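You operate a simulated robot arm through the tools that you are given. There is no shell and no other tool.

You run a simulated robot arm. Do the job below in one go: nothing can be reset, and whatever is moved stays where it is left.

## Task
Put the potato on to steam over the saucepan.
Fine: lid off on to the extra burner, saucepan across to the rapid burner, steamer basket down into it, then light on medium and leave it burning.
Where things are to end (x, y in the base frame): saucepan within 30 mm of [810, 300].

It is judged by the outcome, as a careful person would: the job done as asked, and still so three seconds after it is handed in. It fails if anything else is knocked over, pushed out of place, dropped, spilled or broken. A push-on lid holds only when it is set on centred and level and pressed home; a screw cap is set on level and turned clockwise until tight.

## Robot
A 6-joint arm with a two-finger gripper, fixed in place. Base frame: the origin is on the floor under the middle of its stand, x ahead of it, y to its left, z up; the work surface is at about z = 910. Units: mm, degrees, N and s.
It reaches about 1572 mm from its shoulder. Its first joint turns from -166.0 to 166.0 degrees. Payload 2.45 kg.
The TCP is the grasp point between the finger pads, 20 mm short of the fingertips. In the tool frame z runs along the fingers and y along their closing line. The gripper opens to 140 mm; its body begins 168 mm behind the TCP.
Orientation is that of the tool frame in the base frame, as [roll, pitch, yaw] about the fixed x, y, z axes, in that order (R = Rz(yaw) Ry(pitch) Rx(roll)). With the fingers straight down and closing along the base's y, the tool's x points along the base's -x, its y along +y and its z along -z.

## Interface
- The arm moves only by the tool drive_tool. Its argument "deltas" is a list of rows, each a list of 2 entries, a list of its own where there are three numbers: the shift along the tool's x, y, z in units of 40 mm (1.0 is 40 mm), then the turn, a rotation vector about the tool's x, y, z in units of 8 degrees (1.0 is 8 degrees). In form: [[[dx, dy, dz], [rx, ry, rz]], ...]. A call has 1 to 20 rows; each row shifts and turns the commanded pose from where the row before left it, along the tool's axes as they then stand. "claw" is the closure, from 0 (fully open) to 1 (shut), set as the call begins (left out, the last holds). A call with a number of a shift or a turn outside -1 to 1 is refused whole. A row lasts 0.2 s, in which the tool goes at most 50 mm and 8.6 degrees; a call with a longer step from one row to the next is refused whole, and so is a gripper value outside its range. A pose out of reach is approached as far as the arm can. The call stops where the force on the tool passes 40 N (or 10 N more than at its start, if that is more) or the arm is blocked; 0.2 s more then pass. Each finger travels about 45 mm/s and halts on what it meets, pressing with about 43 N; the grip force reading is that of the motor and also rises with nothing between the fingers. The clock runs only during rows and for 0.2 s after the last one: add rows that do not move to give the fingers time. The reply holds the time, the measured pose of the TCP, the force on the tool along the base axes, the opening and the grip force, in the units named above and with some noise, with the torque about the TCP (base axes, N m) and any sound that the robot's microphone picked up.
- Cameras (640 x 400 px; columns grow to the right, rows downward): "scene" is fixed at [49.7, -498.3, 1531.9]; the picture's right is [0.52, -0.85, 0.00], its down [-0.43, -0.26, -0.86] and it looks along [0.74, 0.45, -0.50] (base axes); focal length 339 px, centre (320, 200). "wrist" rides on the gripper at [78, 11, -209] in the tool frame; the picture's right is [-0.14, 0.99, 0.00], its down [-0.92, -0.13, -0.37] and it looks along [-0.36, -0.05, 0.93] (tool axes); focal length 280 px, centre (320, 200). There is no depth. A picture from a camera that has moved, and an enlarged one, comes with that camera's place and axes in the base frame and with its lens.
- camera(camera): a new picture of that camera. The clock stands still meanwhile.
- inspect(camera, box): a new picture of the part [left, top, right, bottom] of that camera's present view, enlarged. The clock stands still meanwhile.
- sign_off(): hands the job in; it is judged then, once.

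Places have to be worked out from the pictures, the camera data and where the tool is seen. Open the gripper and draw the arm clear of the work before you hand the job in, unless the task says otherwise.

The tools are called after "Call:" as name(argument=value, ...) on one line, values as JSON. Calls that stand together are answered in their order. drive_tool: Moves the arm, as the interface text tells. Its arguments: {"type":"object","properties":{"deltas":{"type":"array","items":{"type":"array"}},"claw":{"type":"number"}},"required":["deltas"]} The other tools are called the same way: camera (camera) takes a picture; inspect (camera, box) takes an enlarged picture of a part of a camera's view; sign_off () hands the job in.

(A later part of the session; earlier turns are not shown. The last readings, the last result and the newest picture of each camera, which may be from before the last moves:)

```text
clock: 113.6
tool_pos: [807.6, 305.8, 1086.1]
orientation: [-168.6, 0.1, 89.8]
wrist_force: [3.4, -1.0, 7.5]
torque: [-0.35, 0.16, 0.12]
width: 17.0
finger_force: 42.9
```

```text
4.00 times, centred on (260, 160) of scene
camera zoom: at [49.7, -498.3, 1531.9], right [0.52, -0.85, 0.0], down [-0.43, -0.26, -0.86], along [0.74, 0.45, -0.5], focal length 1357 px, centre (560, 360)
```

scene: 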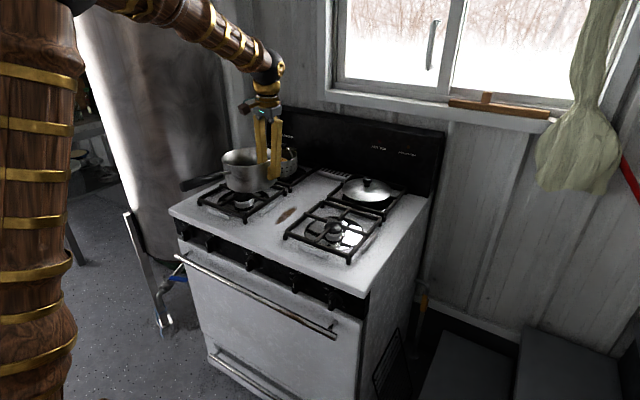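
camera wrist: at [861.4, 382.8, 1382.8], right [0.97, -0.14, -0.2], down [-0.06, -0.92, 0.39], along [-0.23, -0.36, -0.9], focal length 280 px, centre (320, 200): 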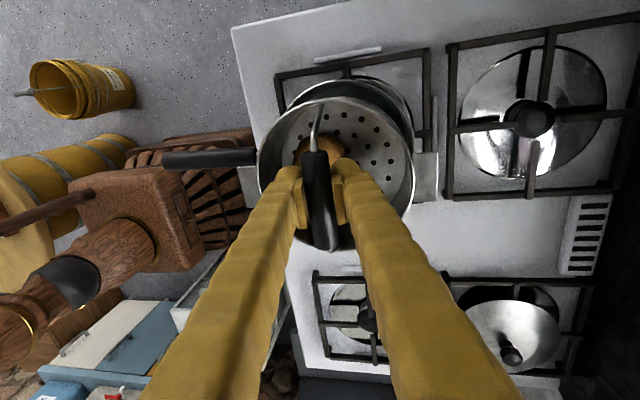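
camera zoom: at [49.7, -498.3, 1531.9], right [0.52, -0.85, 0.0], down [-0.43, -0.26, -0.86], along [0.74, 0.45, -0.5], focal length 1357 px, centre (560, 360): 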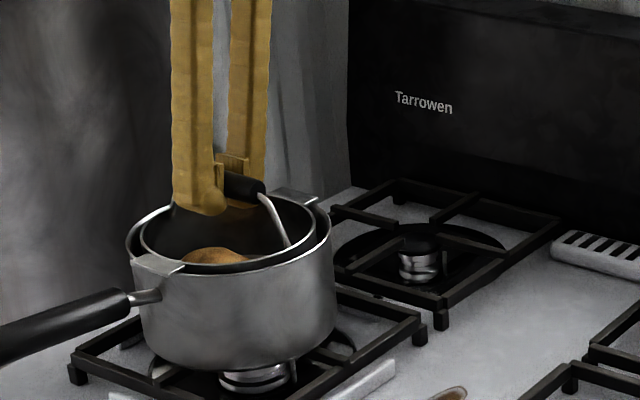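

The tabs have landed, with +7.5 N of push at z 1086. I'll check both tabs from the wrist camera before releasing.

Call:
drive_tool(deltas=[[[0, -0.008, -0.04], [0, 0, 0]], [[0, 0, 0], [0, 0, 0]]])

Call:
inspect(camera="wrist", box=[230, 60, 450, 260])

Call:
inspect(camera="scene", box=[235, 145, 300, 190])

```text
clock: 114.2
tool_pos: [808.7, 305.8, 1085.9]
orientation: [-168.6, 0.0, 89.7]
wrist_force: [-0.9, 0.3, -2.6]
torque: [0.04, -0.02, -0.01]
width: 16.9
finger_force: 42.4
```

```text
2.00 times, centred on (340, 160) of wrist
camera zoom: at [860.0, 384.8, 1288.7], right [0.97, -0.14, -0.2], down [-0.06, -0.92, 0.39], along [-0.23, -0.36, -0.9], focal length 561 px, centre (280, 280)
```

zoom: 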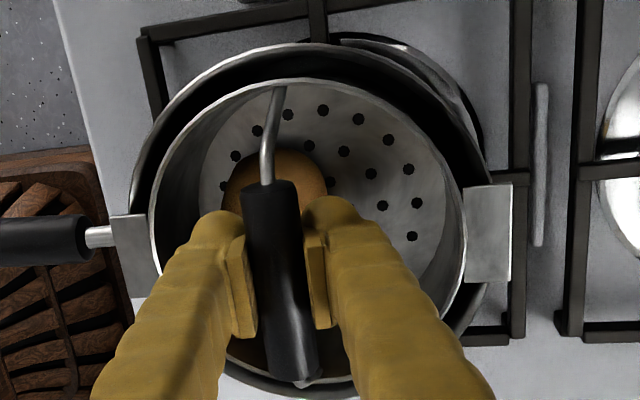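

```text
8.89 times, centred on (268, 168) of scene
camera zoom: at [49.7, -498.3, 1531.9], right [0.52, -0.85, 0.0], down [-0.43, -0.26, -0.86], along [0.74, 0.45, -0.5], focal length 3016 px, centre (787, 489)
```

zoom: 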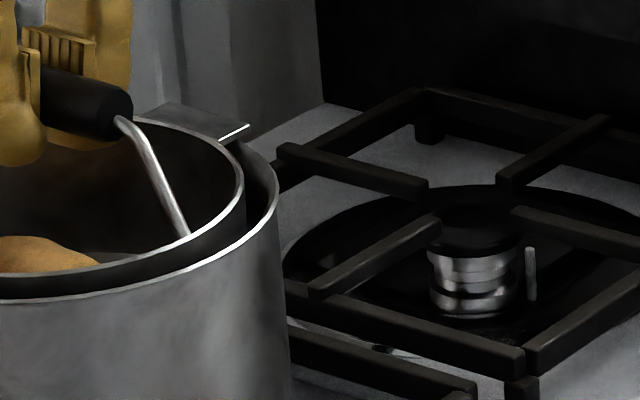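

The front tab touches while the back one is still about 5 mm high, so the basket is tilted 1–2°. I'll tilt the tool 1.8° more to bring the back tab down and lower another 3 mm.

Call:
drive_tool(deltas=[[[0, 0, 0], [0.11, 0, 0]], [[0, 0, 0], [0.11, 0, 0]], [[0, 0.008, 0.037], [0, 0, 0]], [[0, 0.008, 0.037], [0, 0, 0]], [[0, 0, 0], [0, 0, 0]]])

Call:
inspect(camera="scene", box=[220, 145, 300, 200])

```text
clock: 115.4
tool_pos: [808.5, 305.8, 1084.7]
orientation: [-166.9, 0.0, 89.8]
wrist_force: [-8.2, 2.6, 35.5]
torque: [-0.88, 0.12, -0.01]
width: 17.0
finger_force: 42.2
```

```text
7.27 times, centred on (260, 172) of scene
camera zoom: at [49.7, -498.3, 1531.9], right [0.52, -0.85, 0.0], down [-0.43, -0.26, -0.86], along [0.74, 0.45, -0.5], focal length 2468 px, centre (756, 400)
```

zoom: 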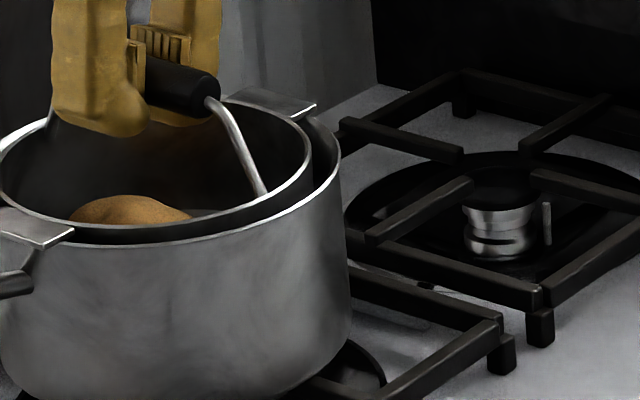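

It's pressing with 35 N now, so both tabs are seated on the rim. Easing up 3 mm to unload before releasing.

Call:
drive_tool(deltas=[[[0, -0.008, -0.035], [0, 0, 0]], [[0, -0.006, -0.025], [0, 0, 0]], [[0, 0, 0], [0, 0, 0]]])

```text
clock: 116.2
tool_pos: [809.5, 306.2, 1084.7]
orientation: [-166.8, 0.1, 89.8]
wrist_force: [-3.4, 0.9, 6.5]
torque: [-0.13, 0.11, -0.12]
width: 16.8
finger_force: 42.5
```

The load is down to 6.5 N with the basket still seated. I'll ease off 0.6 mm more and open the fingers part way.

Call:
drive_tool(deltas=[[[0, -0.003, -0.014], [0, 0, 0]], [[0, 0, 0], [0, 0, 0]]])

Call:
drive_tool(deltas=[[[0, 0, 0], [0, 0, 0]], [[0, 0, 0], [0, 0, 0]], [[0, 0, 0], [0, 0, 0]], [[0, 0, 0], [0, 0, 0]]], claw=0.55)

Call:
inspect(camera="scene", box=[210, 130, 300, 200])

Call:
camera(camera="wrist")

```text
clock: 116.8
tool_pos: [807.7, 306.5, 1086.3]
orientation: [-166.8, -0.1, 89.9]
wrist_force: [0.3, 0.8, -3.0]
torque: [0.04, 0.0, 0.04]
width: 16.8
finger_force: 42.2
```

```text
clock: 117.8
tool_pos: [807.3, 307.0, 1083.6]
orientation: [-166.8, -0.1, 89.8]
wrist_force: [0.0, -0.1, 0.1]
torque: [-0.01, -0.01, -0.03]
width: 63.0
finger_force: 0.1
```

```text
5.71 times, centred on (255, 165) of scene
camera zoom: at [49.7, -498.3, 1531.9], right [0.52, -0.85, 0.0], down [-0.43, -0.26, -0.86], along [0.74, 0.45, -0.5], focal length 1939 px, centre (691, 400)
```

zoom: 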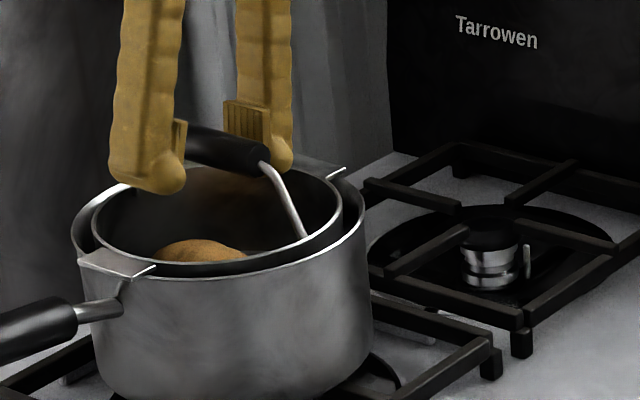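

```text
taken
camera wrist: at [865.9, 385.1, 1286.9], right [0.96, -0.14, -0.23], down [-0.04, -0.92, 0.39], along [-0.26, -0.36, -0.89], focal length 280 px, centre (320, 200)
```

wrist: 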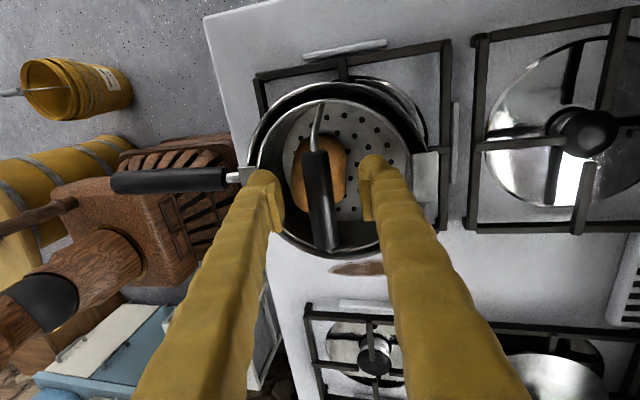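

The basket sits on both tabs in the pan, released, with the potato inside and the bail upright. I'll withdraw along the tool axis, straighten up and inspect.

Call:
drive_tool(deltas=[[[0, 0, -0.3], [0, 0, 0]], [[0, 0, -0.6], [0, 0, 0]], [[0, 0, -0.8], [0, 0, 0]], [[0, 0, -0.9], [0, 0, 0]], [[0, 0, -0.9], [0, 0, 0]], [[0, 0, 0], [-0.82, 0, 0]], [[0, 0, 0], [-0.83, 0, 0]], [[0, 0, -0.8], [0, 0, 0]], [[0, 0, -0.8], [0, 0, 0]], [[0, 0, 0], [0, 0, 0]]])

Call:
inspect(camera="scene", box=[180, 120, 310, 230])

Call:
camera(camera="wrist")

```text
clock: 120.0
tool_pos: [841.1, 304.0, 1284.9]
orientation: [179.9, 0.0, 89.8]
wrist_force: [0.8, 0.1, -0.2]
torque: [0.0, 0.0, 0.0]
width: 63.0
finger_force: 0.0
```

```text
3.64 times, centred on (245, 175) of scene
camera zoom: at [49.7, -498.3, 1531.9], right [0.52, -0.85, 0.0], down [-0.43, -0.26, -0.86], along [0.74, 0.45, -0.5], focal length 1234 px, centre (593, 291)
```

zoom: 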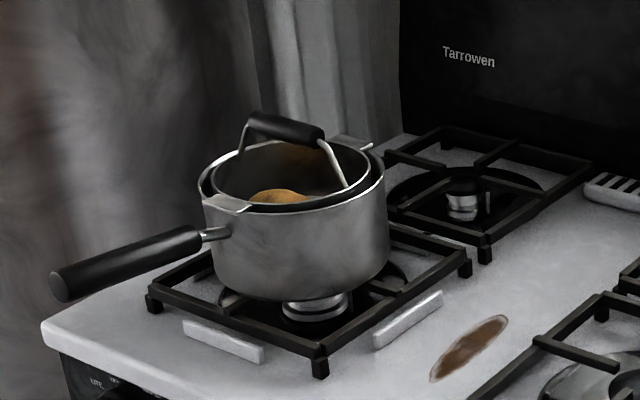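

```text
taken
camera wrist: at [851.1, 383.1, 1495.2], right [0.99, -0.14, 0.0], down [-0.13, -0.92, 0.37], along [-0.05, -0.37, -0.93], focal length 280 px, centre (320, 200)
```

wrist: 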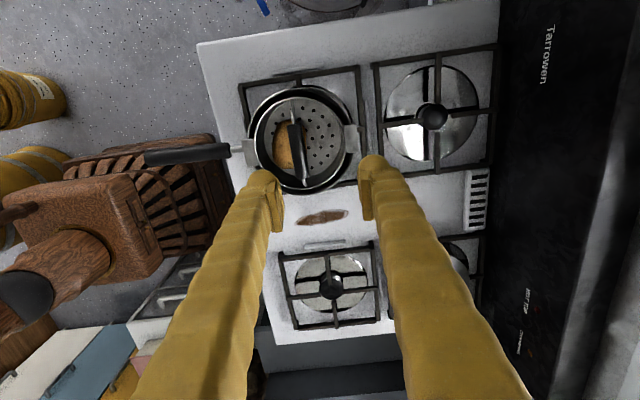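

Everything is as wanted so far. Next is the knob: I'll turn the gripper back to its original heading and pull back to view the front panel.

Call:
drive_tool(deltas=[[[0, 0, 0], [0, 0, -1]], [[0, 0, 0], [0, 0, -1]], [[0, 0, 0], [0, 0, -1]], [[0, 0, 0], [0, 0, -1]], [[0, 0, 0], [0, 0, -1]], [[0, 0, 0], [0, 0, -1]], [[0, 0, 0], [0, 0, -1]], [[0, 0, 0], [0, 0, -1]], [[0, 0, 0], [0, 0, -1]], [[0, 0, 0], [0, 0, -1]], [[0, 0, 0], [0, 0, -1]], [[0, 0, 0], [0, 0, -0.27]], [[1, 0.2, 0], [0, 0, 0]], [[1, 0.2, 0], [0, 0, 0]], [[1, 0.2, 0], [0, 0, 0]], [[1, 0.2, 0], [0, 0, 0]], [[1, 0.2, 0], [0, 0, 0]], [[1, 0.2, 0], [0, 0, 0]], [[1, 0.2, 0], [0, 0, 0]], [[1, 0.2, 0], [0, 0, 0]]])

```text
clock: 124.2
tool_pos: [517.8, 369.5, 1285.5]
orientation: [-180.0, 0.0, 180.0]
wrist_force: [0.1, 0.0, -0.4]
torque: [-0.02, 0.03, 0.0]
width: 62.9
finger_force: 0.0
```

Now lowering in front of the stove and pitching the tool forward to see the RAPID knob close up.

Call:
drive_tool(deltas=[[[0.25, 0.06, 0.9], [0, 0, 0]], [[0.25, 0.06, 0.9], [0, 0, 0]], [[0.25, 0.06, 0.9], [0, 0, 0]], [[0.25, 0.06, 0.9], [0, 0, 0]], [[0.25, 0.06, 0.9], [0, 0, 0]], [[0.25, 0.06, 0.9], [0, 0, 0]], [[0.25, 0.06, 0.9], [0, 0, 0]], [[0, 0, 0], [0, -1, 0]], [[0, 0, 0], [0, -1, 0]], [[0, 0, 0], [0, -1, 0]], [[0, 0, 0], [0, -1, 0]], [[0, 0, 0], [0, -1, 0]], [[0, 0, 0], [0, -1, 0]], [[0, 0, 0], [0, 0, 0]]])

Call:
camera(camera="wrist")

Call:
camera(camera="scene")

```text
clock: 127.2
tool_pos: [459.1, 377.5, 1044.1]
orientation: [178.6, 48.5, 177.6]
wrist_force: [0.0, -0.7, 0.2]
torque: [0.05, -0.03, 0.04]
width: 63.0
finger_force: 0.0
```

```text
taken
camera wrist: at [251.2, 393.4, 1123.5], right [0.12, 0.99, 0.12], down [0.33, -0.15, 0.93], along [0.94, -0.07, -0.34], focal length 280 px, centre (320, 200)
```

wrist: 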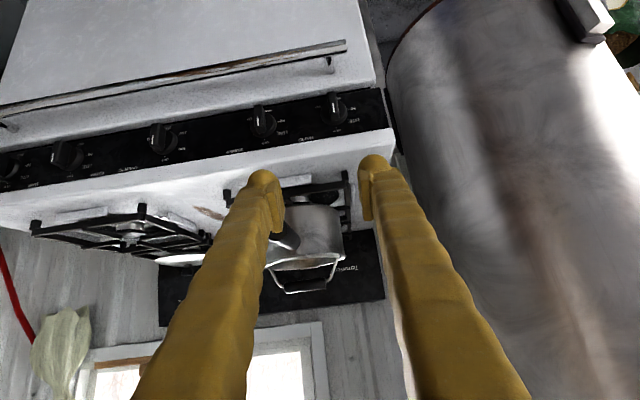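

```text
taken
```

scene: 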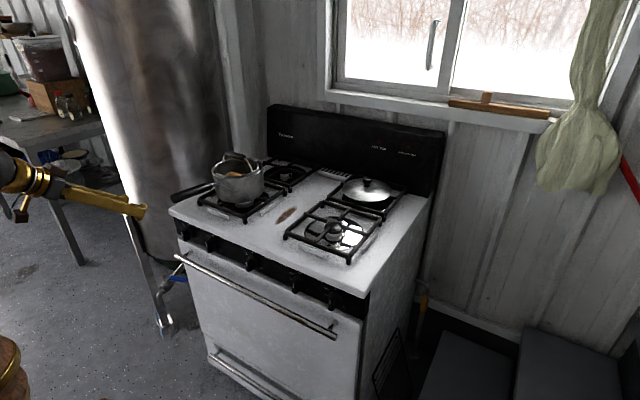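

Enlarging the RAPID knob and its markings.

Call:
inspect(camera="wrist", box=[290, 80, 400, 150])

Call:
inspect(camera="wrist", box=[220, 80, 400, 180])

Call:
inspect(camera="scene", box=[170, 210, 280, 280])

```text
5.71 times, centred on (345, 115) of wrist
camera zoom: at [251.2, 393.4, 1123.5], right [0.12, 0.99, 0.12], down [0.33, -0.15, 0.93], along [0.94, -0.07, -0.34], focal length 1602 px, centre (177, 686)
```

zoom: 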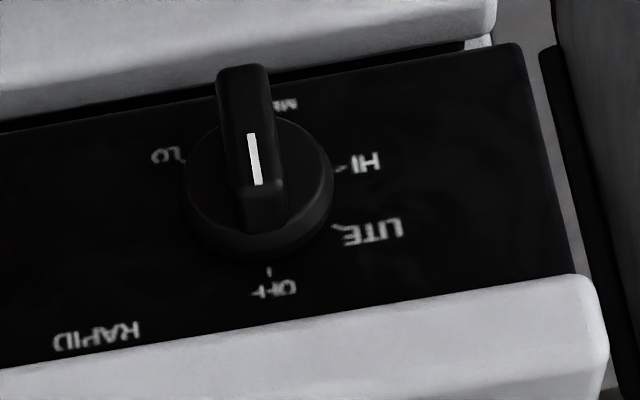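

```text
3.56 times, centred on (310, 130) of wrist
camera zoom: at [251.2, 393.4, 1123.5], right [0.12, 0.99, 0.12], down [0.33, -0.15, 0.93], along [0.94, -0.07, -0.34], focal length 997 px, centre (356, 449)
```

zoom: 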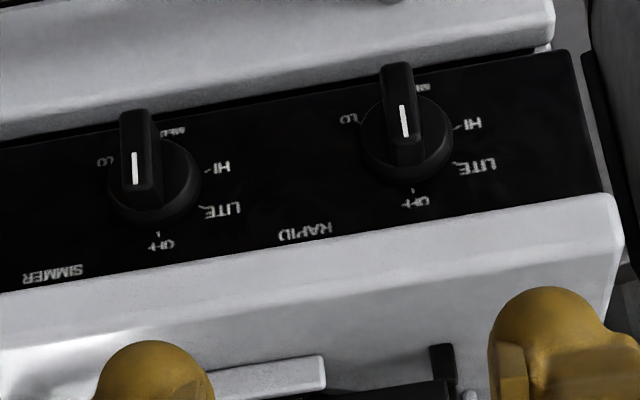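

```text
5.71 times, centred on (225, 245) of scene
camera zoom: at [49.7, -498.3, 1531.9], right [0.52, -0.85, 0.0], down [-0.43, -0.26, -0.86], along [0.74, 0.45, -0.5], focal length 1939 px, centre (863, -57)
```

zoom: 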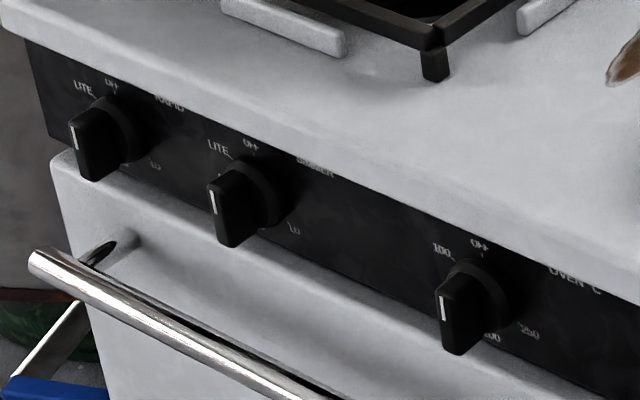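

The markings run anticlockwise from OFF at the top: LITE at about 57°, HI at about 97°, MED at about 156° and LO at about 233°. The pointer is at OFF, and the RAPID knob's axis is at y ≈ 405, z ≈ 830, with its grip bar's front face at x ≈ 617 and the panel at x ≈ 651. I'll advance a bit and pitch the fingers horizontal toward the panel.

Call:
drive_tool(deltas=[[[-0.07, 0.18, 0.65], [0, 0, 0]], [[-0.07, 0.18, 0.65], [0, 0, 0]], [[-0.07, 0.18, 0.65], [0, 0, 0]], [[-0.06, 0.16, 0.63], [0, 0, 0]], [[0, 0, 0], [0, -1, 0]], [[0, 0, 0], [0, -1, 0]], [[0, 0, 0], [0, -1, 0]], [[0, 0, 0], [0, -1, 0]], [[0, 0, 0], [0, -1, 0]], [[0, 0, 0], [0, -0.19, 0]], [[0, 0, 0], [0, 0, 0]]])

Call:
camera(camera="wrist")

Call:
camera(camera="scene")

```text
clock: 128.7
tool_pos: [531.4, 388.7, 1087.1]
orientation: [154.1, 67.6, 155.1]
wrist_force: [-0.9, 0.4, 0.5]
torque: [-0.03, -0.05, -0.1]
width: 62.9
finger_force: 0.1
stopped in row 7: the arm was blocked; the commanded pose is now the measured one
```

```text
taken
camera wrist: at [308.1, 403.9, 1089.3], right [0.06, 0.95, 0.29], down [-0.03, -0.29, 0.96], along [1.0, -0.07, 0.01], focal length 280 px, centre (320, 200)
```

wrist: 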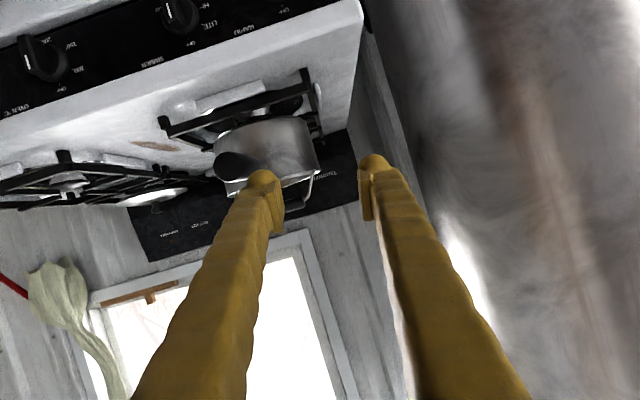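

```text
taken
```

scene: 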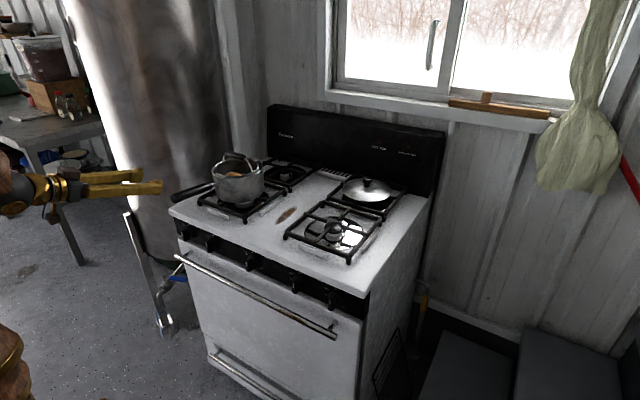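

The arm stopped at its inner reach limit; for this low panel a straight horizontal approach isn't reachable. Instead I'll come from above-front with the fingers steeply inclined and push the knob's bar around with one fingertip. First, re-orient to about 65° down with the roll squared up.

Call:
drive_tool(deltas=[[[0, 0, 0], [0, 1, 0]], [[0, 0, 0], [0, 1, 0]], [[0, 0, 0], [0, 1, -0.6]], [[0, 0, 0], [0, 1, -0.6]], [[0, 0, 0], [0, 1, 0]], [[0, 0, 0], [0, 0.6, 0]], [[0, 0, 0], [0, 0, 0]]])

```text
refused: row 3 steps farther than a row can; nothing moved
```

That row's combined turn was too large. Sending it again with smaller steps.

Call:
drive_tool(deltas=[[[0, 0, 0], [0, 1, 0]], [[0, 0, 0], [0, 1, 0]], [[0, 0, 0], [0, 0.8, -0.6]], [[0, 0, 0], [0, 0.8, -0.6]], [[0, 0, 0], [0, 1, 0]], [[0, 0, 0], [0, 1, 0]], [[0, 0, 0], [0, 0, 0]]])

```text
clock: 130.3
tool_pos: [527.7, 392.4, 1092.0]
orientation: [176.9, 26.0, -175.3]
wrist_force: [0.6, -0.2, 0.1]
torque: [-0.01, 0.0, 0.0]
width: 63.0
finger_force: 0.1
```

Nearly right; there's a residual of about 6° yaw and 3° roll. I'll correct that and come down beside the knob (offset toward +y) for a close look.

Call:
drive_tool(deltas=[[[0, 0, 0], [0.647, -0.037, 0.527]], [[0.187, 0.44, 0.866], [0, 0, 0]], [[0.187, 0.44, 0.866], [0, 0, 0]], [[0.187, 0.44, 0.866], [0, 0, 0]], [[0.187, 0.44, 0.866], [0, 0, 0]], [[0.187, 0.44, 0.866], [0, 0, 0]], [[0, 0, 0], [0, 0, 0]]])

Call:
camera(camera="wrist")

Call:
camera(camera="scene")

```text
clock: 131.2
tool_pos: [537.9, 419.1, 1109.8]
orientation: [172.2, 31.8, 176.2]
wrist_force: [0.1, 0.5, 0.5]
torque: [-0.03, -0.01, -0.08]
width: 63.3
finger_force: 0.2
stopped in row 4: the arm was blocked; the commanded pose is now the measured one
```

```text
taken
camera wrist: at [359.3, 414.7, 1245.8], right [0.11, 0.98, 0.19], down [0.58, -0.22, 0.78], along [0.8, 0.02, -0.59], focal length 280 px, centre (320, 200)
```

wrist: 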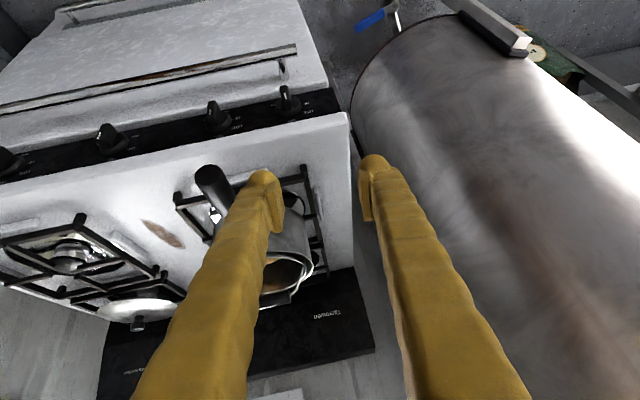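

```text
taken
```

scene: 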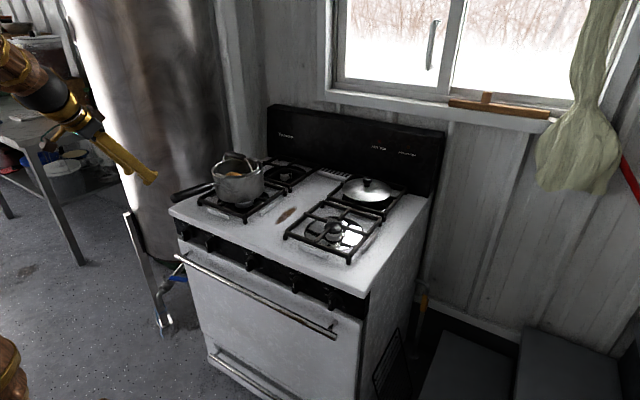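

The arm stalled again without any contact force, so I'm probably near an awkward wrist configuration. I'll rise a little and return to a clean, near-vertical tool (about 15° pitch), which has worked everywhere, and approach the knob that way.

Call:
drive_tool(deltas=[[[-0.4, 0.08, -0.63], [0, 0, 0]], [[-0.4, 0.08, -0.63], [0, 0, 0]], [[0, 0, 0], [0.26, 0.709, -0.098]], [[0, 0, 0], [0.26, 0.709, -0.098]], [[0, 0, 0], [0.26, 0.709, -0.098]], [[0, 0, 0], [0, 0, 0]]])

Call:
camera(camera="scene")

Call:
camera(camera="wrist")

```text
clock: 132.6
tool_pos: [551.9, 411.4, 1148.2]
orientation: [-178.5, 13.7, 178.9]
wrist_force: [-0.3, 0.3, 1.3]
torque: [0.11, -0.04, 0.02]
width: 62.9
finger_force: 0.2
```

```text
taken
```

scene: 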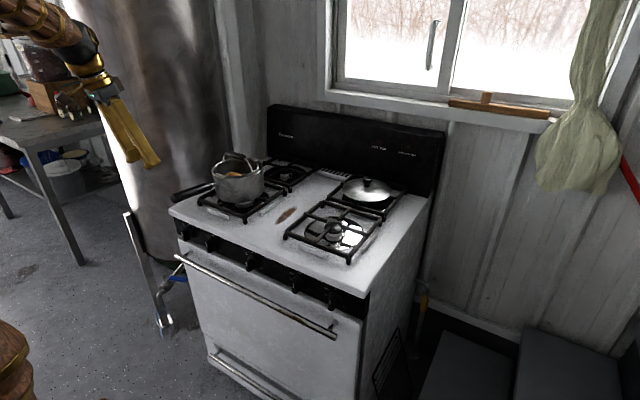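

```text
taken
camera wrist: at [426.8, 430.7, 1332.7], right [0.16, 0.99, 0.01], down [0.8, -0.13, 0.58], along [0.57, -0.09, -0.81], focal length 280 px, centre (320, 200)
```

wrist: 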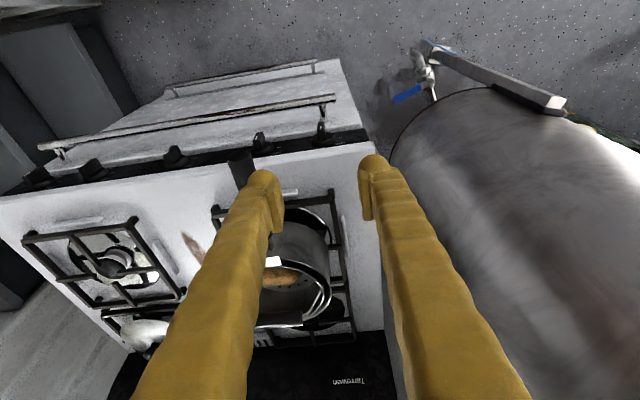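

The tool is back in a clean near-vertical pose. I'll descend in front of the panel, offset toward +y, watching that the arm follows.

Call:
drive_tool(deltas=[[[0.032, 0.204, 0.6], [0, 0, 0]], [[0.032, 0.204, 0.6], [0, 0, 0]], [[0.032, 0.204, 0.6], [0, 0, 0]], [[0.032, 0.204, 0.6], [0, 0, 0]], [[0, 0, 0], [0, 0, 0]]])

Call:
camera(camera="wrist")

```text
clock: 133.8
tool_pos: [558.6, 450.1, 1068.1]
orientation: [-179.4, 14.7, -179.9]
wrist_force: [0.2, -0.1, -0.8]
torque: [-0.04, 0.0, 0.01]
width: 62.9
finger_force: 0.1
```

```text
taken
camera wrist: at [429.9, 464.1, 1251.1], right [0.13, 0.99, 0.03], down [0.8, -0.12, 0.59], along [0.59, -0.06, -0.81], focal length 280 px, centre (320, 200)
```

wrist: 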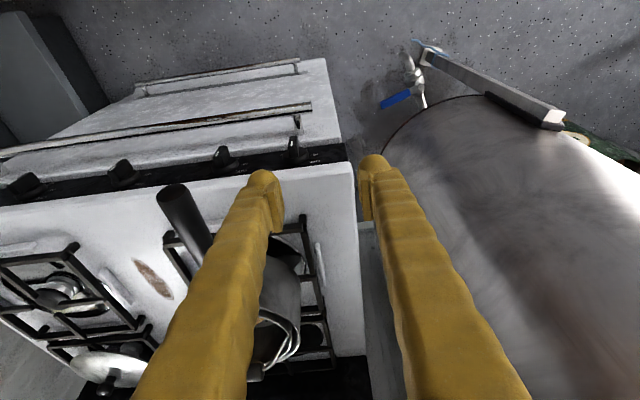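

The arm followed this time. I'll let it settle and re-read the pose.

Call:
drive_tool(deltas=[[[0, 0, 0], [0, 0, 0]], [[0, 0, 0], [0, 0, 0]], [[0, 0, 0], [0, 0, 0]]])

Call:
camera(camera="scene")

```text
clock: 134.6
tool_pos: [559.7, 450.6, 1067.4]
orientation: [-179.4, 14.6, -180.0]
wrist_force: [-0.5, 0.1, -0.6]
torque: [-0.02, 0.01, 0.0]
width: 62.6
finger_force: 0.1
```

```text
taken
```

scene: 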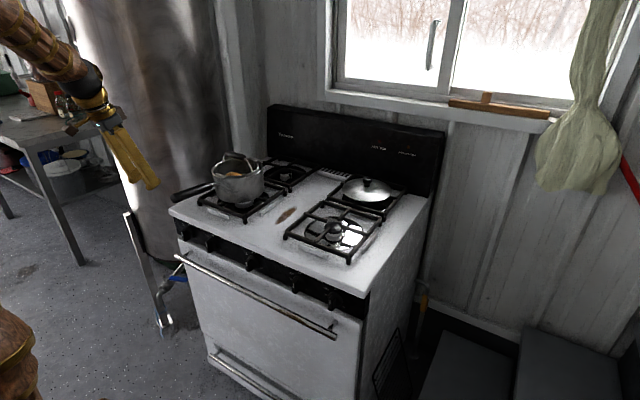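

Stable at (560, 450, 1067). Continuing down beside the knob to about z 930 for a close view.

Call:
drive_tool(deltas=[[[0.022, 0.1, 0.6], [0, 0, 0]], [[0.022, 0.1, 0.7], [0, 0, 0]], [[0.022, 0.1, 0.7], [0, 0, 0]], [[0.022, 0.1, 0.7], [0, 0, 0]], [[0.022, 0.1, 0.7], [0, 0, 0]], [[0, 0, 0], [0, 0, 0]]])

Call:
camera(camera="wrist")

Call:
camera(camera="scene")

```text
clock: 136.0
tool_pos: [588.4, 471.3, 935.7]
orientation: [-179.4, 14.7, 180.0]
wrist_force: [-0.4, 0.4, 0.5]
torque: [-0.01, 0.0, -0.03]
width: 63.0
finger_force: 0.1
```

```text
taken
camera wrist: at [459.7, 484.5, 1117.3], right [0.14, 0.99, 0.02], down [0.8, -0.12, 0.59], along [0.59, -0.06, -0.81], focal length 280 px, centre (320, 200)
```

wrist: 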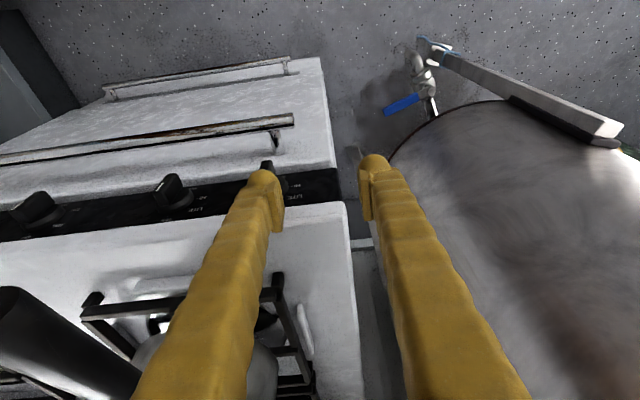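

```text
taken
```

scene: 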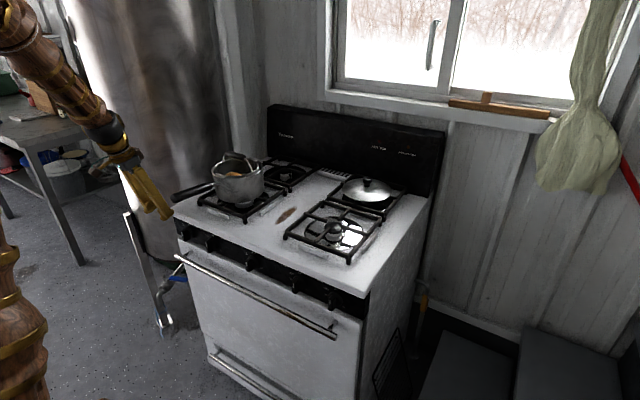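

I'm right beside the knob at (588, 471, 936) with the arm following well. I'll look closely at the fingertips from the scene camera, to know exactly where the pushing fingertip is relative to the knob.

Call:
inspect(camera="scene", box=[110, 140, 240, 260])

Call:
inspect(camera="wrist", box=[200, 130, 420, 270])

```text
3.33 times, centred on (175, 200) of scene
camera zoom: at [49.7, -498.3, 1531.9], right [0.52, -0.85, 0.0], down [-0.43, -0.26, -0.86], along [0.74, 0.45, -0.5], focal length 1131 px, centre (803, 200)
```

zoom: 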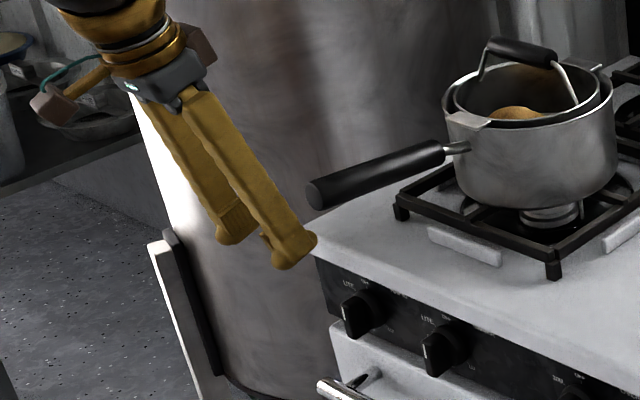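

```text
2.86 times, centred on (310, 200) of wrist
camera zoom: at [459.7, 484.5, 1117.3], right [0.14, 0.99, 0.02], down [0.8, -0.12, 0.59], along [0.59, -0.06, -0.81], focal length 801 px, centre (349, 200)
```

zoom: 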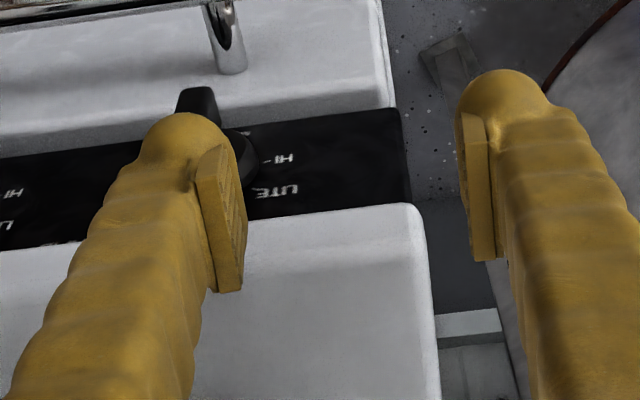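

I can see the fingertip well: the right finger's rounded toe is about 44 mm to the -y side of the TCP, reaches about 26 mm ahead of it, and ends about 22 mm below it. I'll place that toe just to the right of the knob's bar (TCP about y 420, z 853), still in front of the panel.

Call:
drive_tool(deltas=[[[0, -0.64, 0], [0, 0, 0]], [[0, -0.64, 0], [0, 0, 0]], [[0.176, 0, 0.669], [0, 0, 0]], [[0.176, 0, 0.669], [0, 0, 0]], [[0.176, 0, 0.669], [0, 0, 0]], [[0, 0, 0], [0, 0, 0]]])

Call:
inspect(camera="scene", box=[150, 180, 250, 270])

Call:
camera(camera="wrist")

```text
clock: 137.4
tool_pos: [588.0, 420.1, 851.6]
orientation: [-179.4, 14.6, 179.9]
wrist_force: [-0.1, 0.3, -0.2]
torque: [0.01, 0.0, -0.03]
width: 63.0
finger_force: 0.1
```

```text
4.44 times, centred on (200, 225) of scene
camera zoom: at [49.7, -498.3, 1531.9], right [0.52, -0.85, 0.0], down [-0.43, -0.26, -0.86], along [0.74, 0.45, -0.5], focal length 1508 px, centre (853, 89)
```

zoom: 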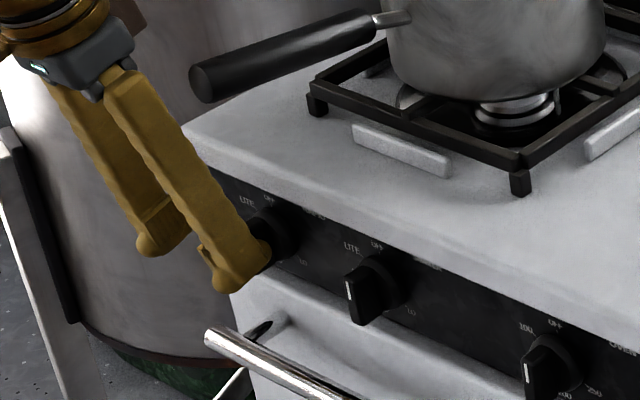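

```text
taken
camera wrist: at [459.4, 434.1, 1035.1], right [0.14, 0.99, 0.02], down [0.8, -0.12, 0.59], along [0.59, -0.06, -0.81], focal length 280 px, centre (320, 200)
```

wrist: 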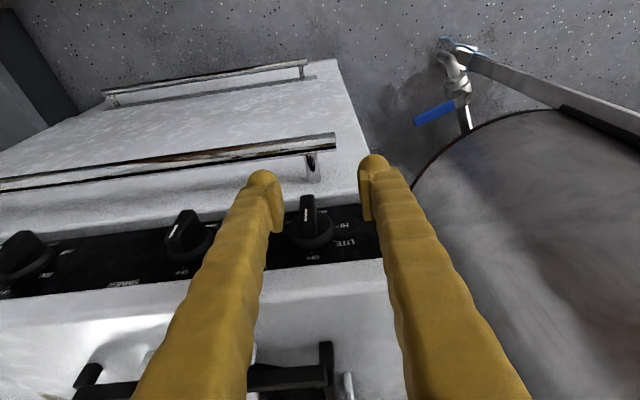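

The knob's bar is clearly visible between the two fingers. Enlarging to measure it against the fingertips.

Call:
inspect(camera="wrist", box=[230, 160, 400, 280])

```text
3.33 times, centred on (315, 220) of wrist
camera zoom: at [459.4, 434.1, 1035.1], right [0.14, 0.99, 0.02], down [0.8, -0.12, 0.59], along [0.59, -0.06, -0.81], focal length 935 px, centre (337, 133)
```

zoom: 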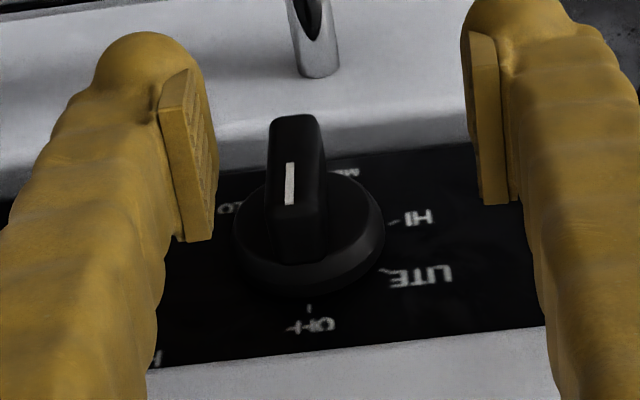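

The RAPID bar spans z 808–849 at y ≈ 407, front face x ≈ 617, pointer up at OFF. I'll advance the toe about 9 mm toward the panel on the bar's right side and check that it touches nothing.

Call:
drive_tool(deltas=[[[-0.093, 0, 0.089], [0, 0, 0]], [[-0.093, 0, 0.089], [0, 0, 0]], [[0, 0, 0], [0, 0, 0]]])

Call:
inspect(camera="wrist", box=[230, 160, 400, 280])

Call:
inspect(camera="scene", box=[170, 200, 240, 260])

```text
clock: 138.2
tool_pos: [596.9, 419.1, 846.6]
orientation: [-179.4, 14.7, 180.0]
wrist_force: [0.0, 0.5, 0.4]
torque: [0.0, -0.02, -0.03]
width: 62.9
finger_force: 0.0
```

```text
3.33 times, centred on (315, 220) of wrist
camera zoom: at [468.6, 433.4, 1030.0], right [0.14, 0.99, 0.02], down [0.8, -0.12, 0.59], along [0.59, -0.06, -0.81], focal length 935 px, centre (337, 133)
```

zoom: 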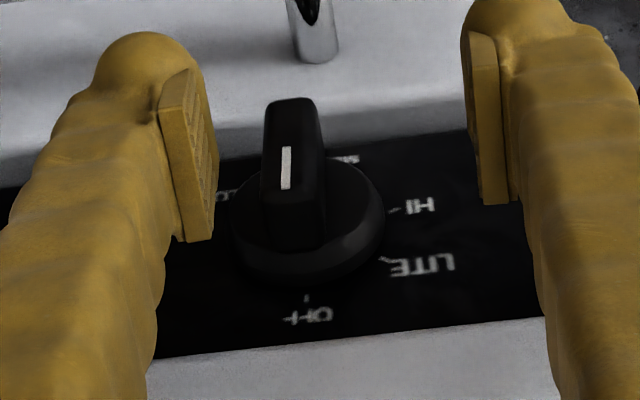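

```text
6.67 times, centred on (205, 230) of scene
camera zoom: at [49.7, -498.3, 1531.9], right [0.52, -0.85, 0.0], down [-0.43, -0.26, -0.86], along [0.74, 0.45, -0.5], focal length 2262 px, centre (1087, 0)
```

zoom: 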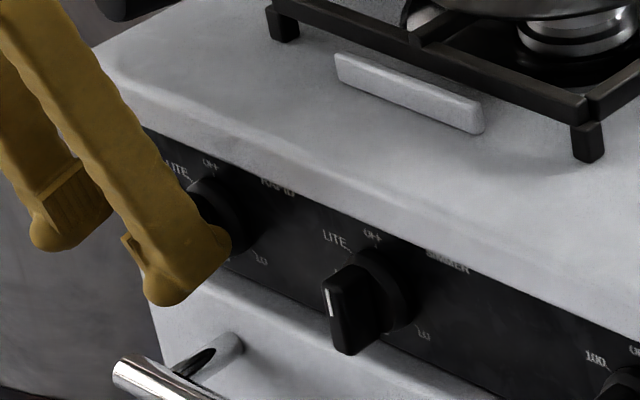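

No contact yet; the toe is level with the bar on its right. Now I'll push gently toward +y to start turning it anticlockwise, in small steps.

Call:
drive_tool(deltas=[[[0, 0.2, 0], [0, 0, 0]], [[0, 0.15, 0], [0, 0, 0]], [[0, 0, 0], [0, 0, 0]]])

Call:
inspect(camera="wrist", box=[230, 160, 400, 280])

```text
clock: 139.0
tool_pos: [597.3, 432.5, 848.2]
orientation: [-179.4, 14.6, -180.0]
wrist_force: [0.1, -7.7, 4.6]
torque: [-0.18, -0.11, -0.09]
width: 68.2
finger_force: 4.4
```

```text
3.33 times, centred on (315, 220) of wrist
camera zoom: at [469.1, 446.5, 1029.7], right [0.14, 0.99, 0.02], down [0.8, -0.12, 0.59], along [0.59, -0.06, -0.81], focal length 935 px, centre (337, 133)
```

zoom: 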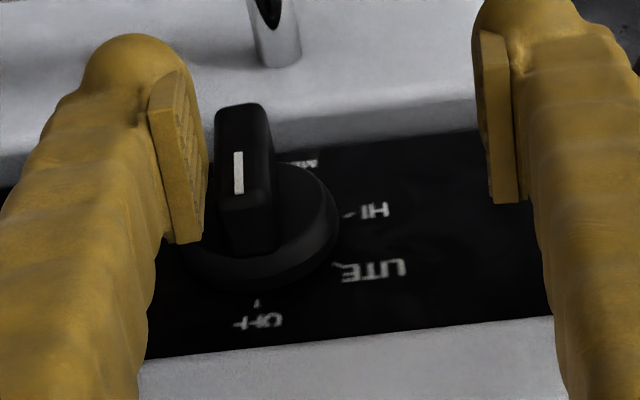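

Contact: -7.7 N in y, with the finger giving a little and the knob not visibly turned yet. I'll push a few millimetres more to see whether it turns or has to be pressed in first.

Call:
drive_tool(deltas=[[[0, 0.1, 0], [0, 0, 0]], [[0, 0.1, 0], [0, 0, 0]], [[0, 0, 0], [0, 0, 0]], [[0, 0, 0], [0, 0, 0]]])

Call:
inspect(camera="wrist", box=[230, 160, 400, 280])

```text
clock: 140.0
tool_pos: [598.4, 440.7, 848.7]
orientation: [-179.3, 14.6, -179.9]
wrist_force: [-4.8, -24.1, 11.4]
torque: [-0.74, -0.5, -0.38]
width: 81.2
finger_force: 13.5
```

```text
3.33 times, centred on (315, 220) of wrist
camera zoom: at [469.1, 454.8, 1029.6], right [0.14, 0.99, 0.02], down [0.8, -0.12, 0.59], along [0.59, -0.06, -0.81], focal length 935 px, centre (337, 133)
```

zoom: 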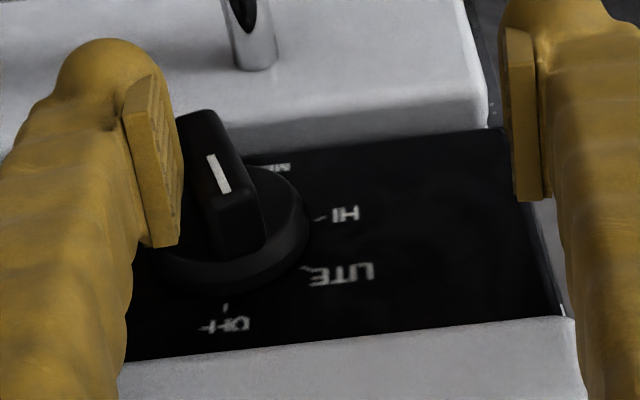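

The knob is turning: the mark has tilted about 15–20° anticlockwise with no push-in needed, at about 24 N of side push. I'll keep following the bar around its arc, up and over to the left.

Call:
drive_tool(deltas=[[[-0.02, 0.12, -0.08], [0, 0, 0]], [[0, 0.12, 0], [0, 0, 0]], [[0, 0, 0], [0, 0, 0]]])

Call:
inspect(camera="wrist", box=[230, 160, 400, 280])

```text
clock: 140.6
tool_pos: [598.0, 446.8, 850.5]
orientation: [-179.2, 14.6, 179.9]
wrist_force: [-3.4, -29.2, 22.2]
torque: [-1.42, -0.51, -0.34]
width: 84.7
finger_force: 16.3
stopped in row 3: the force on the tool passed its limit at 42 N (the readings are from after the stop); the commanded pose is now the measured one
```

```text
3.33 times, centred on (315, 220) of wrist
camera zoom: at [469.0, 461.6, 1032.9], right [0.14, 0.99, 0.02], down [0.8, -0.12, 0.59], along [0.59, -0.06, -0.81], focal length 935 px, centre (337, 133)
```

zoom: 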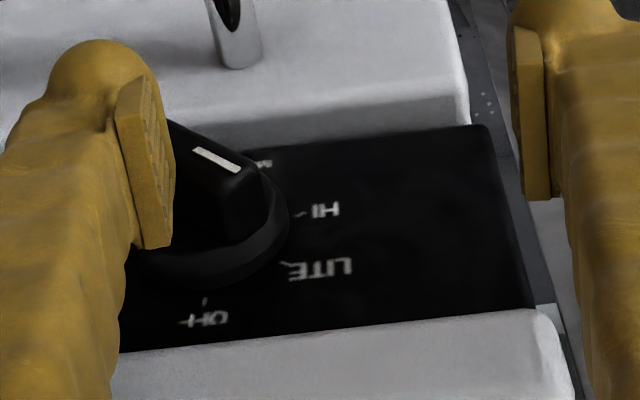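

The knob is now at about 53°, close to LITE. The force peaked because the toe was bearing near the hub. I'll lift off, check that the knob stays, and then push down on the outer end of the bar from above.

Call:
drive_tool(deltas=[[[-0.05, -0.05, -0.2], [0, 0, 0]], [[-0.05, 0, -0.2], [0, 0, 0]], [[0, 0, 0], [0, 0, 0]], [[0, 0, 0], [0, 0, 0]]])

Call:
inspect(camera="wrist", box=[230, 160, 400, 280])

Call:
inspect(camera="scene", box=[150, 140, 280, 270])

```text
clock: 141.6
tool_pos: [598.6, 448.3, 865.0]
orientation: [-179.3, 14.6, 179.9]
wrist_force: [-1.2, 0.9, 0.2]
torque: [0.01, 0.0, 0.02]
width: 62.8
finger_force: 0.0
```

```text
3.33 times, centred on (315, 220) of wrist
camera zoom: at [469.0, 461.5, 1048.6], right [0.14, 0.99, 0.02], down [0.8, -0.12, 0.59], along [0.59, -0.06, -0.81], focal length 935 px, centre (337, 133)
```

zoom: 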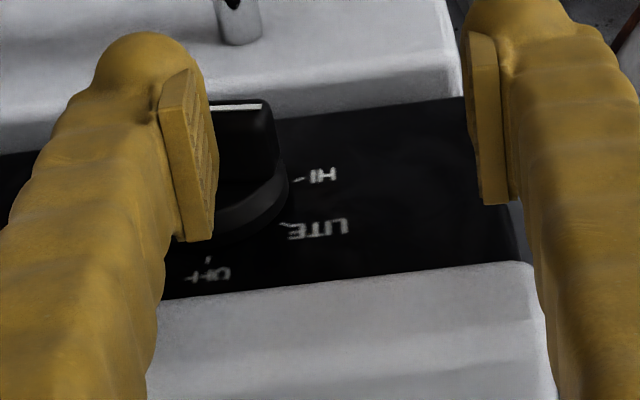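

```text
3.08 times, centred on (215, 205) of scene
camera zoom: at [49.7, -498.3, 1531.9], right [0.52, -0.85, 0.0], down [-0.43, -0.26, -0.86], along [0.74, 0.45, -0.5], focal length 1044 px, centre (643, 185)
```

zoom: 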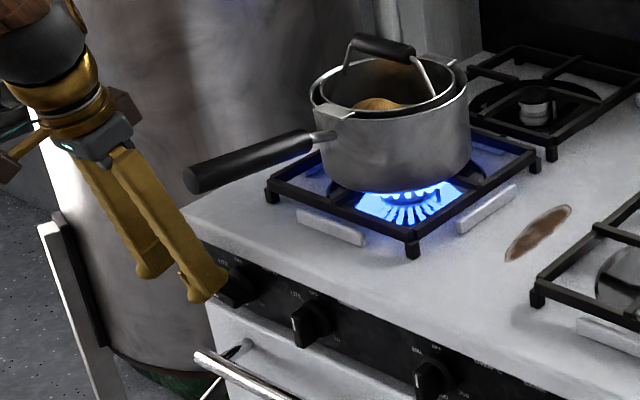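

The burner has lit with a blue flame, and the knob now points at HI (about 90–95°). Next I'll bring it to MED: place the toe over the left end of the bar and push it down and around, in steps.

Call:
drive_tool(deltas=[[[0, 0.24, 0], [0, 0, 0]], [[0, 0.24, 0], [0, 0, 0]], [[0.076, 0, 0.29], [0, 0, 0]], [[0.0, 0, 0], [0, 0, 0]]])

Call:
inspect(camera="wrist", box=[230, 140, 400, 260])

Call:
inspect(camera="scene", box=[160, 200, 240, 270])

```text
clock: 142.6
tool_pos: [597.7, 467.2, 853.4]
orientation: [-179.2, 14.6, 179.8]
wrist_force: [-0.3, 0.5, 0.0]
torque: [0.01, 0.0, 0.03]
width: 63.2
finger_force: 0.0
```

```text
3.33 times, centred on (315, 200) of wrist
camera zoom: at [469.1, 480.6, 1036.5], right [0.14, 0.99, 0.02], down [0.8, -0.12, 0.59], along [0.59, -0.06, -0.81], focal length 935 px, centre (337, 200)
```

zoom: 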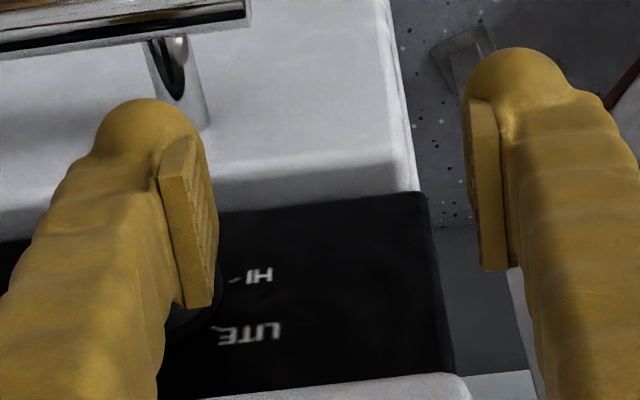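

```text
5.71 times, centred on (200, 235) of scene
camera zoom: at [49.7, -498.3, 1531.9], right [0.52, -0.85, 0.0], down [-0.43, -0.26, -0.86], along [0.74, 0.45, -0.5], focal length 1939 px, centre (1006, 0)
```

zoom: 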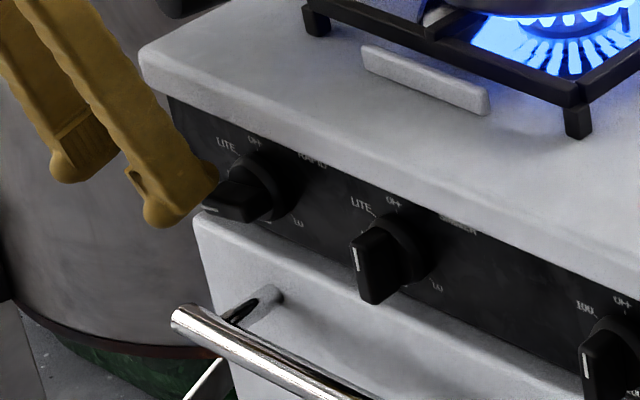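

In the scene view the bar is horizontal with its mark to the left (HI), and the toe is just above that end with no contact yet. Pushing down in small steps.

Call:
drive_tool(deltas=[[[0.025, 0.03, 0.097], [0, 0, 0]], [[0.025, 0.05, 0.097], [0, 0, 0]], [[0.025, 0.05, 0.097], [0, 0, 0]], [[0, 0, 0], [0, 0, 0]]])

Call:
inspect(camera="scene", box=[160, 200, 240, 270])

```text
clock: 143.6
tool_pos: [599.1, 471.9, 842.3]
orientation: [-179.2, 14.7, 179.8]
wrist_force: [0.1, 0.2, -0.3]
torque: [0.0, 0.02, 0.01]
width: 63.0
finger_force: 0.1
```

```text
5.71 times, centred on (200, 235) of scene
camera zoom: at [49.7, -498.3, 1531.9], right [0.52, -0.85, 0.0], down [-0.43, -0.26, -0.86], along [0.74, 0.45, -0.5], focal length 1939 px, centre (1006, 0)
```

zoom: 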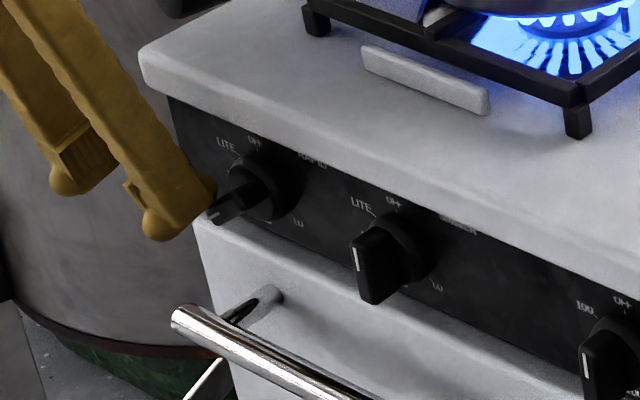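

The bar is following freely now; it has turned past horizontal with almost no force. Continuing along the arc.

Call:
drive_tool(deltas=[[[0.02, 0.03, 0.075], [0, 0, 0]], [[0.02, 0.02, 0.075], [0, 0, 0]], [[0, 0, 0], [0, 0, 0]]])

Call:
inspect(camera="scene", box=[160, 200, 240, 270])

Call:
inspect(camera="wrist", box=[200, 140, 370, 260])

```text
clock: 144.4
tool_pos: [598.5, 472.4, 836.1]
orientation: [-179.4, 14.5, 179.9]
wrist_force: [0.2, -1.3, -0.5]
torque: [0.0, 0.0, -0.02]
width: 62.9
finger_force: 0.0
```

```text
5.71 times, centred on (200, 235) of scene
camera zoom: at [49.7, -498.3, 1531.9], right [0.52, -0.85, 0.0], down [-0.43, -0.26, -0.86], along [0.74, 0.45, -0.5], focal length 1939 px, centre (1006, 0)
```

zoom: 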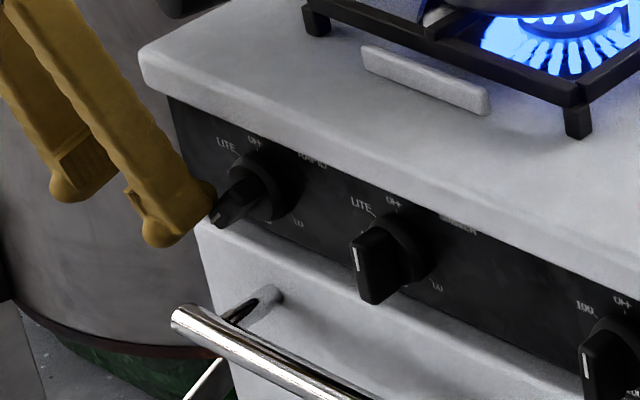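

```text
3.33 times, centred on (285, 200) of wrist
camera zoom: at [469.2, 487.6, 1018.8], right [0.14, 0.99, 0.02], down [0.8, -0.12, 0.59], along [0.59, -0.06, -0.81], focal length 935 px, centre (437, 200)
```

zoom: 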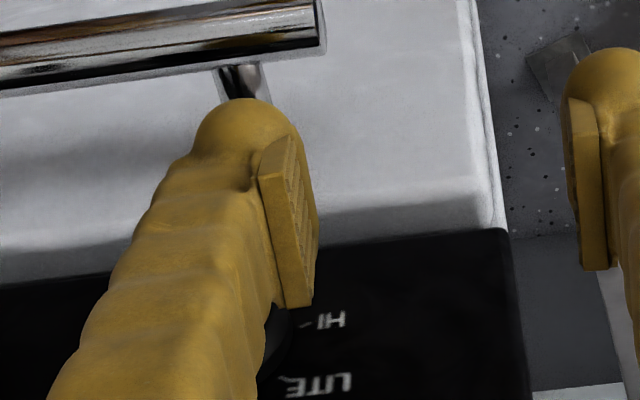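

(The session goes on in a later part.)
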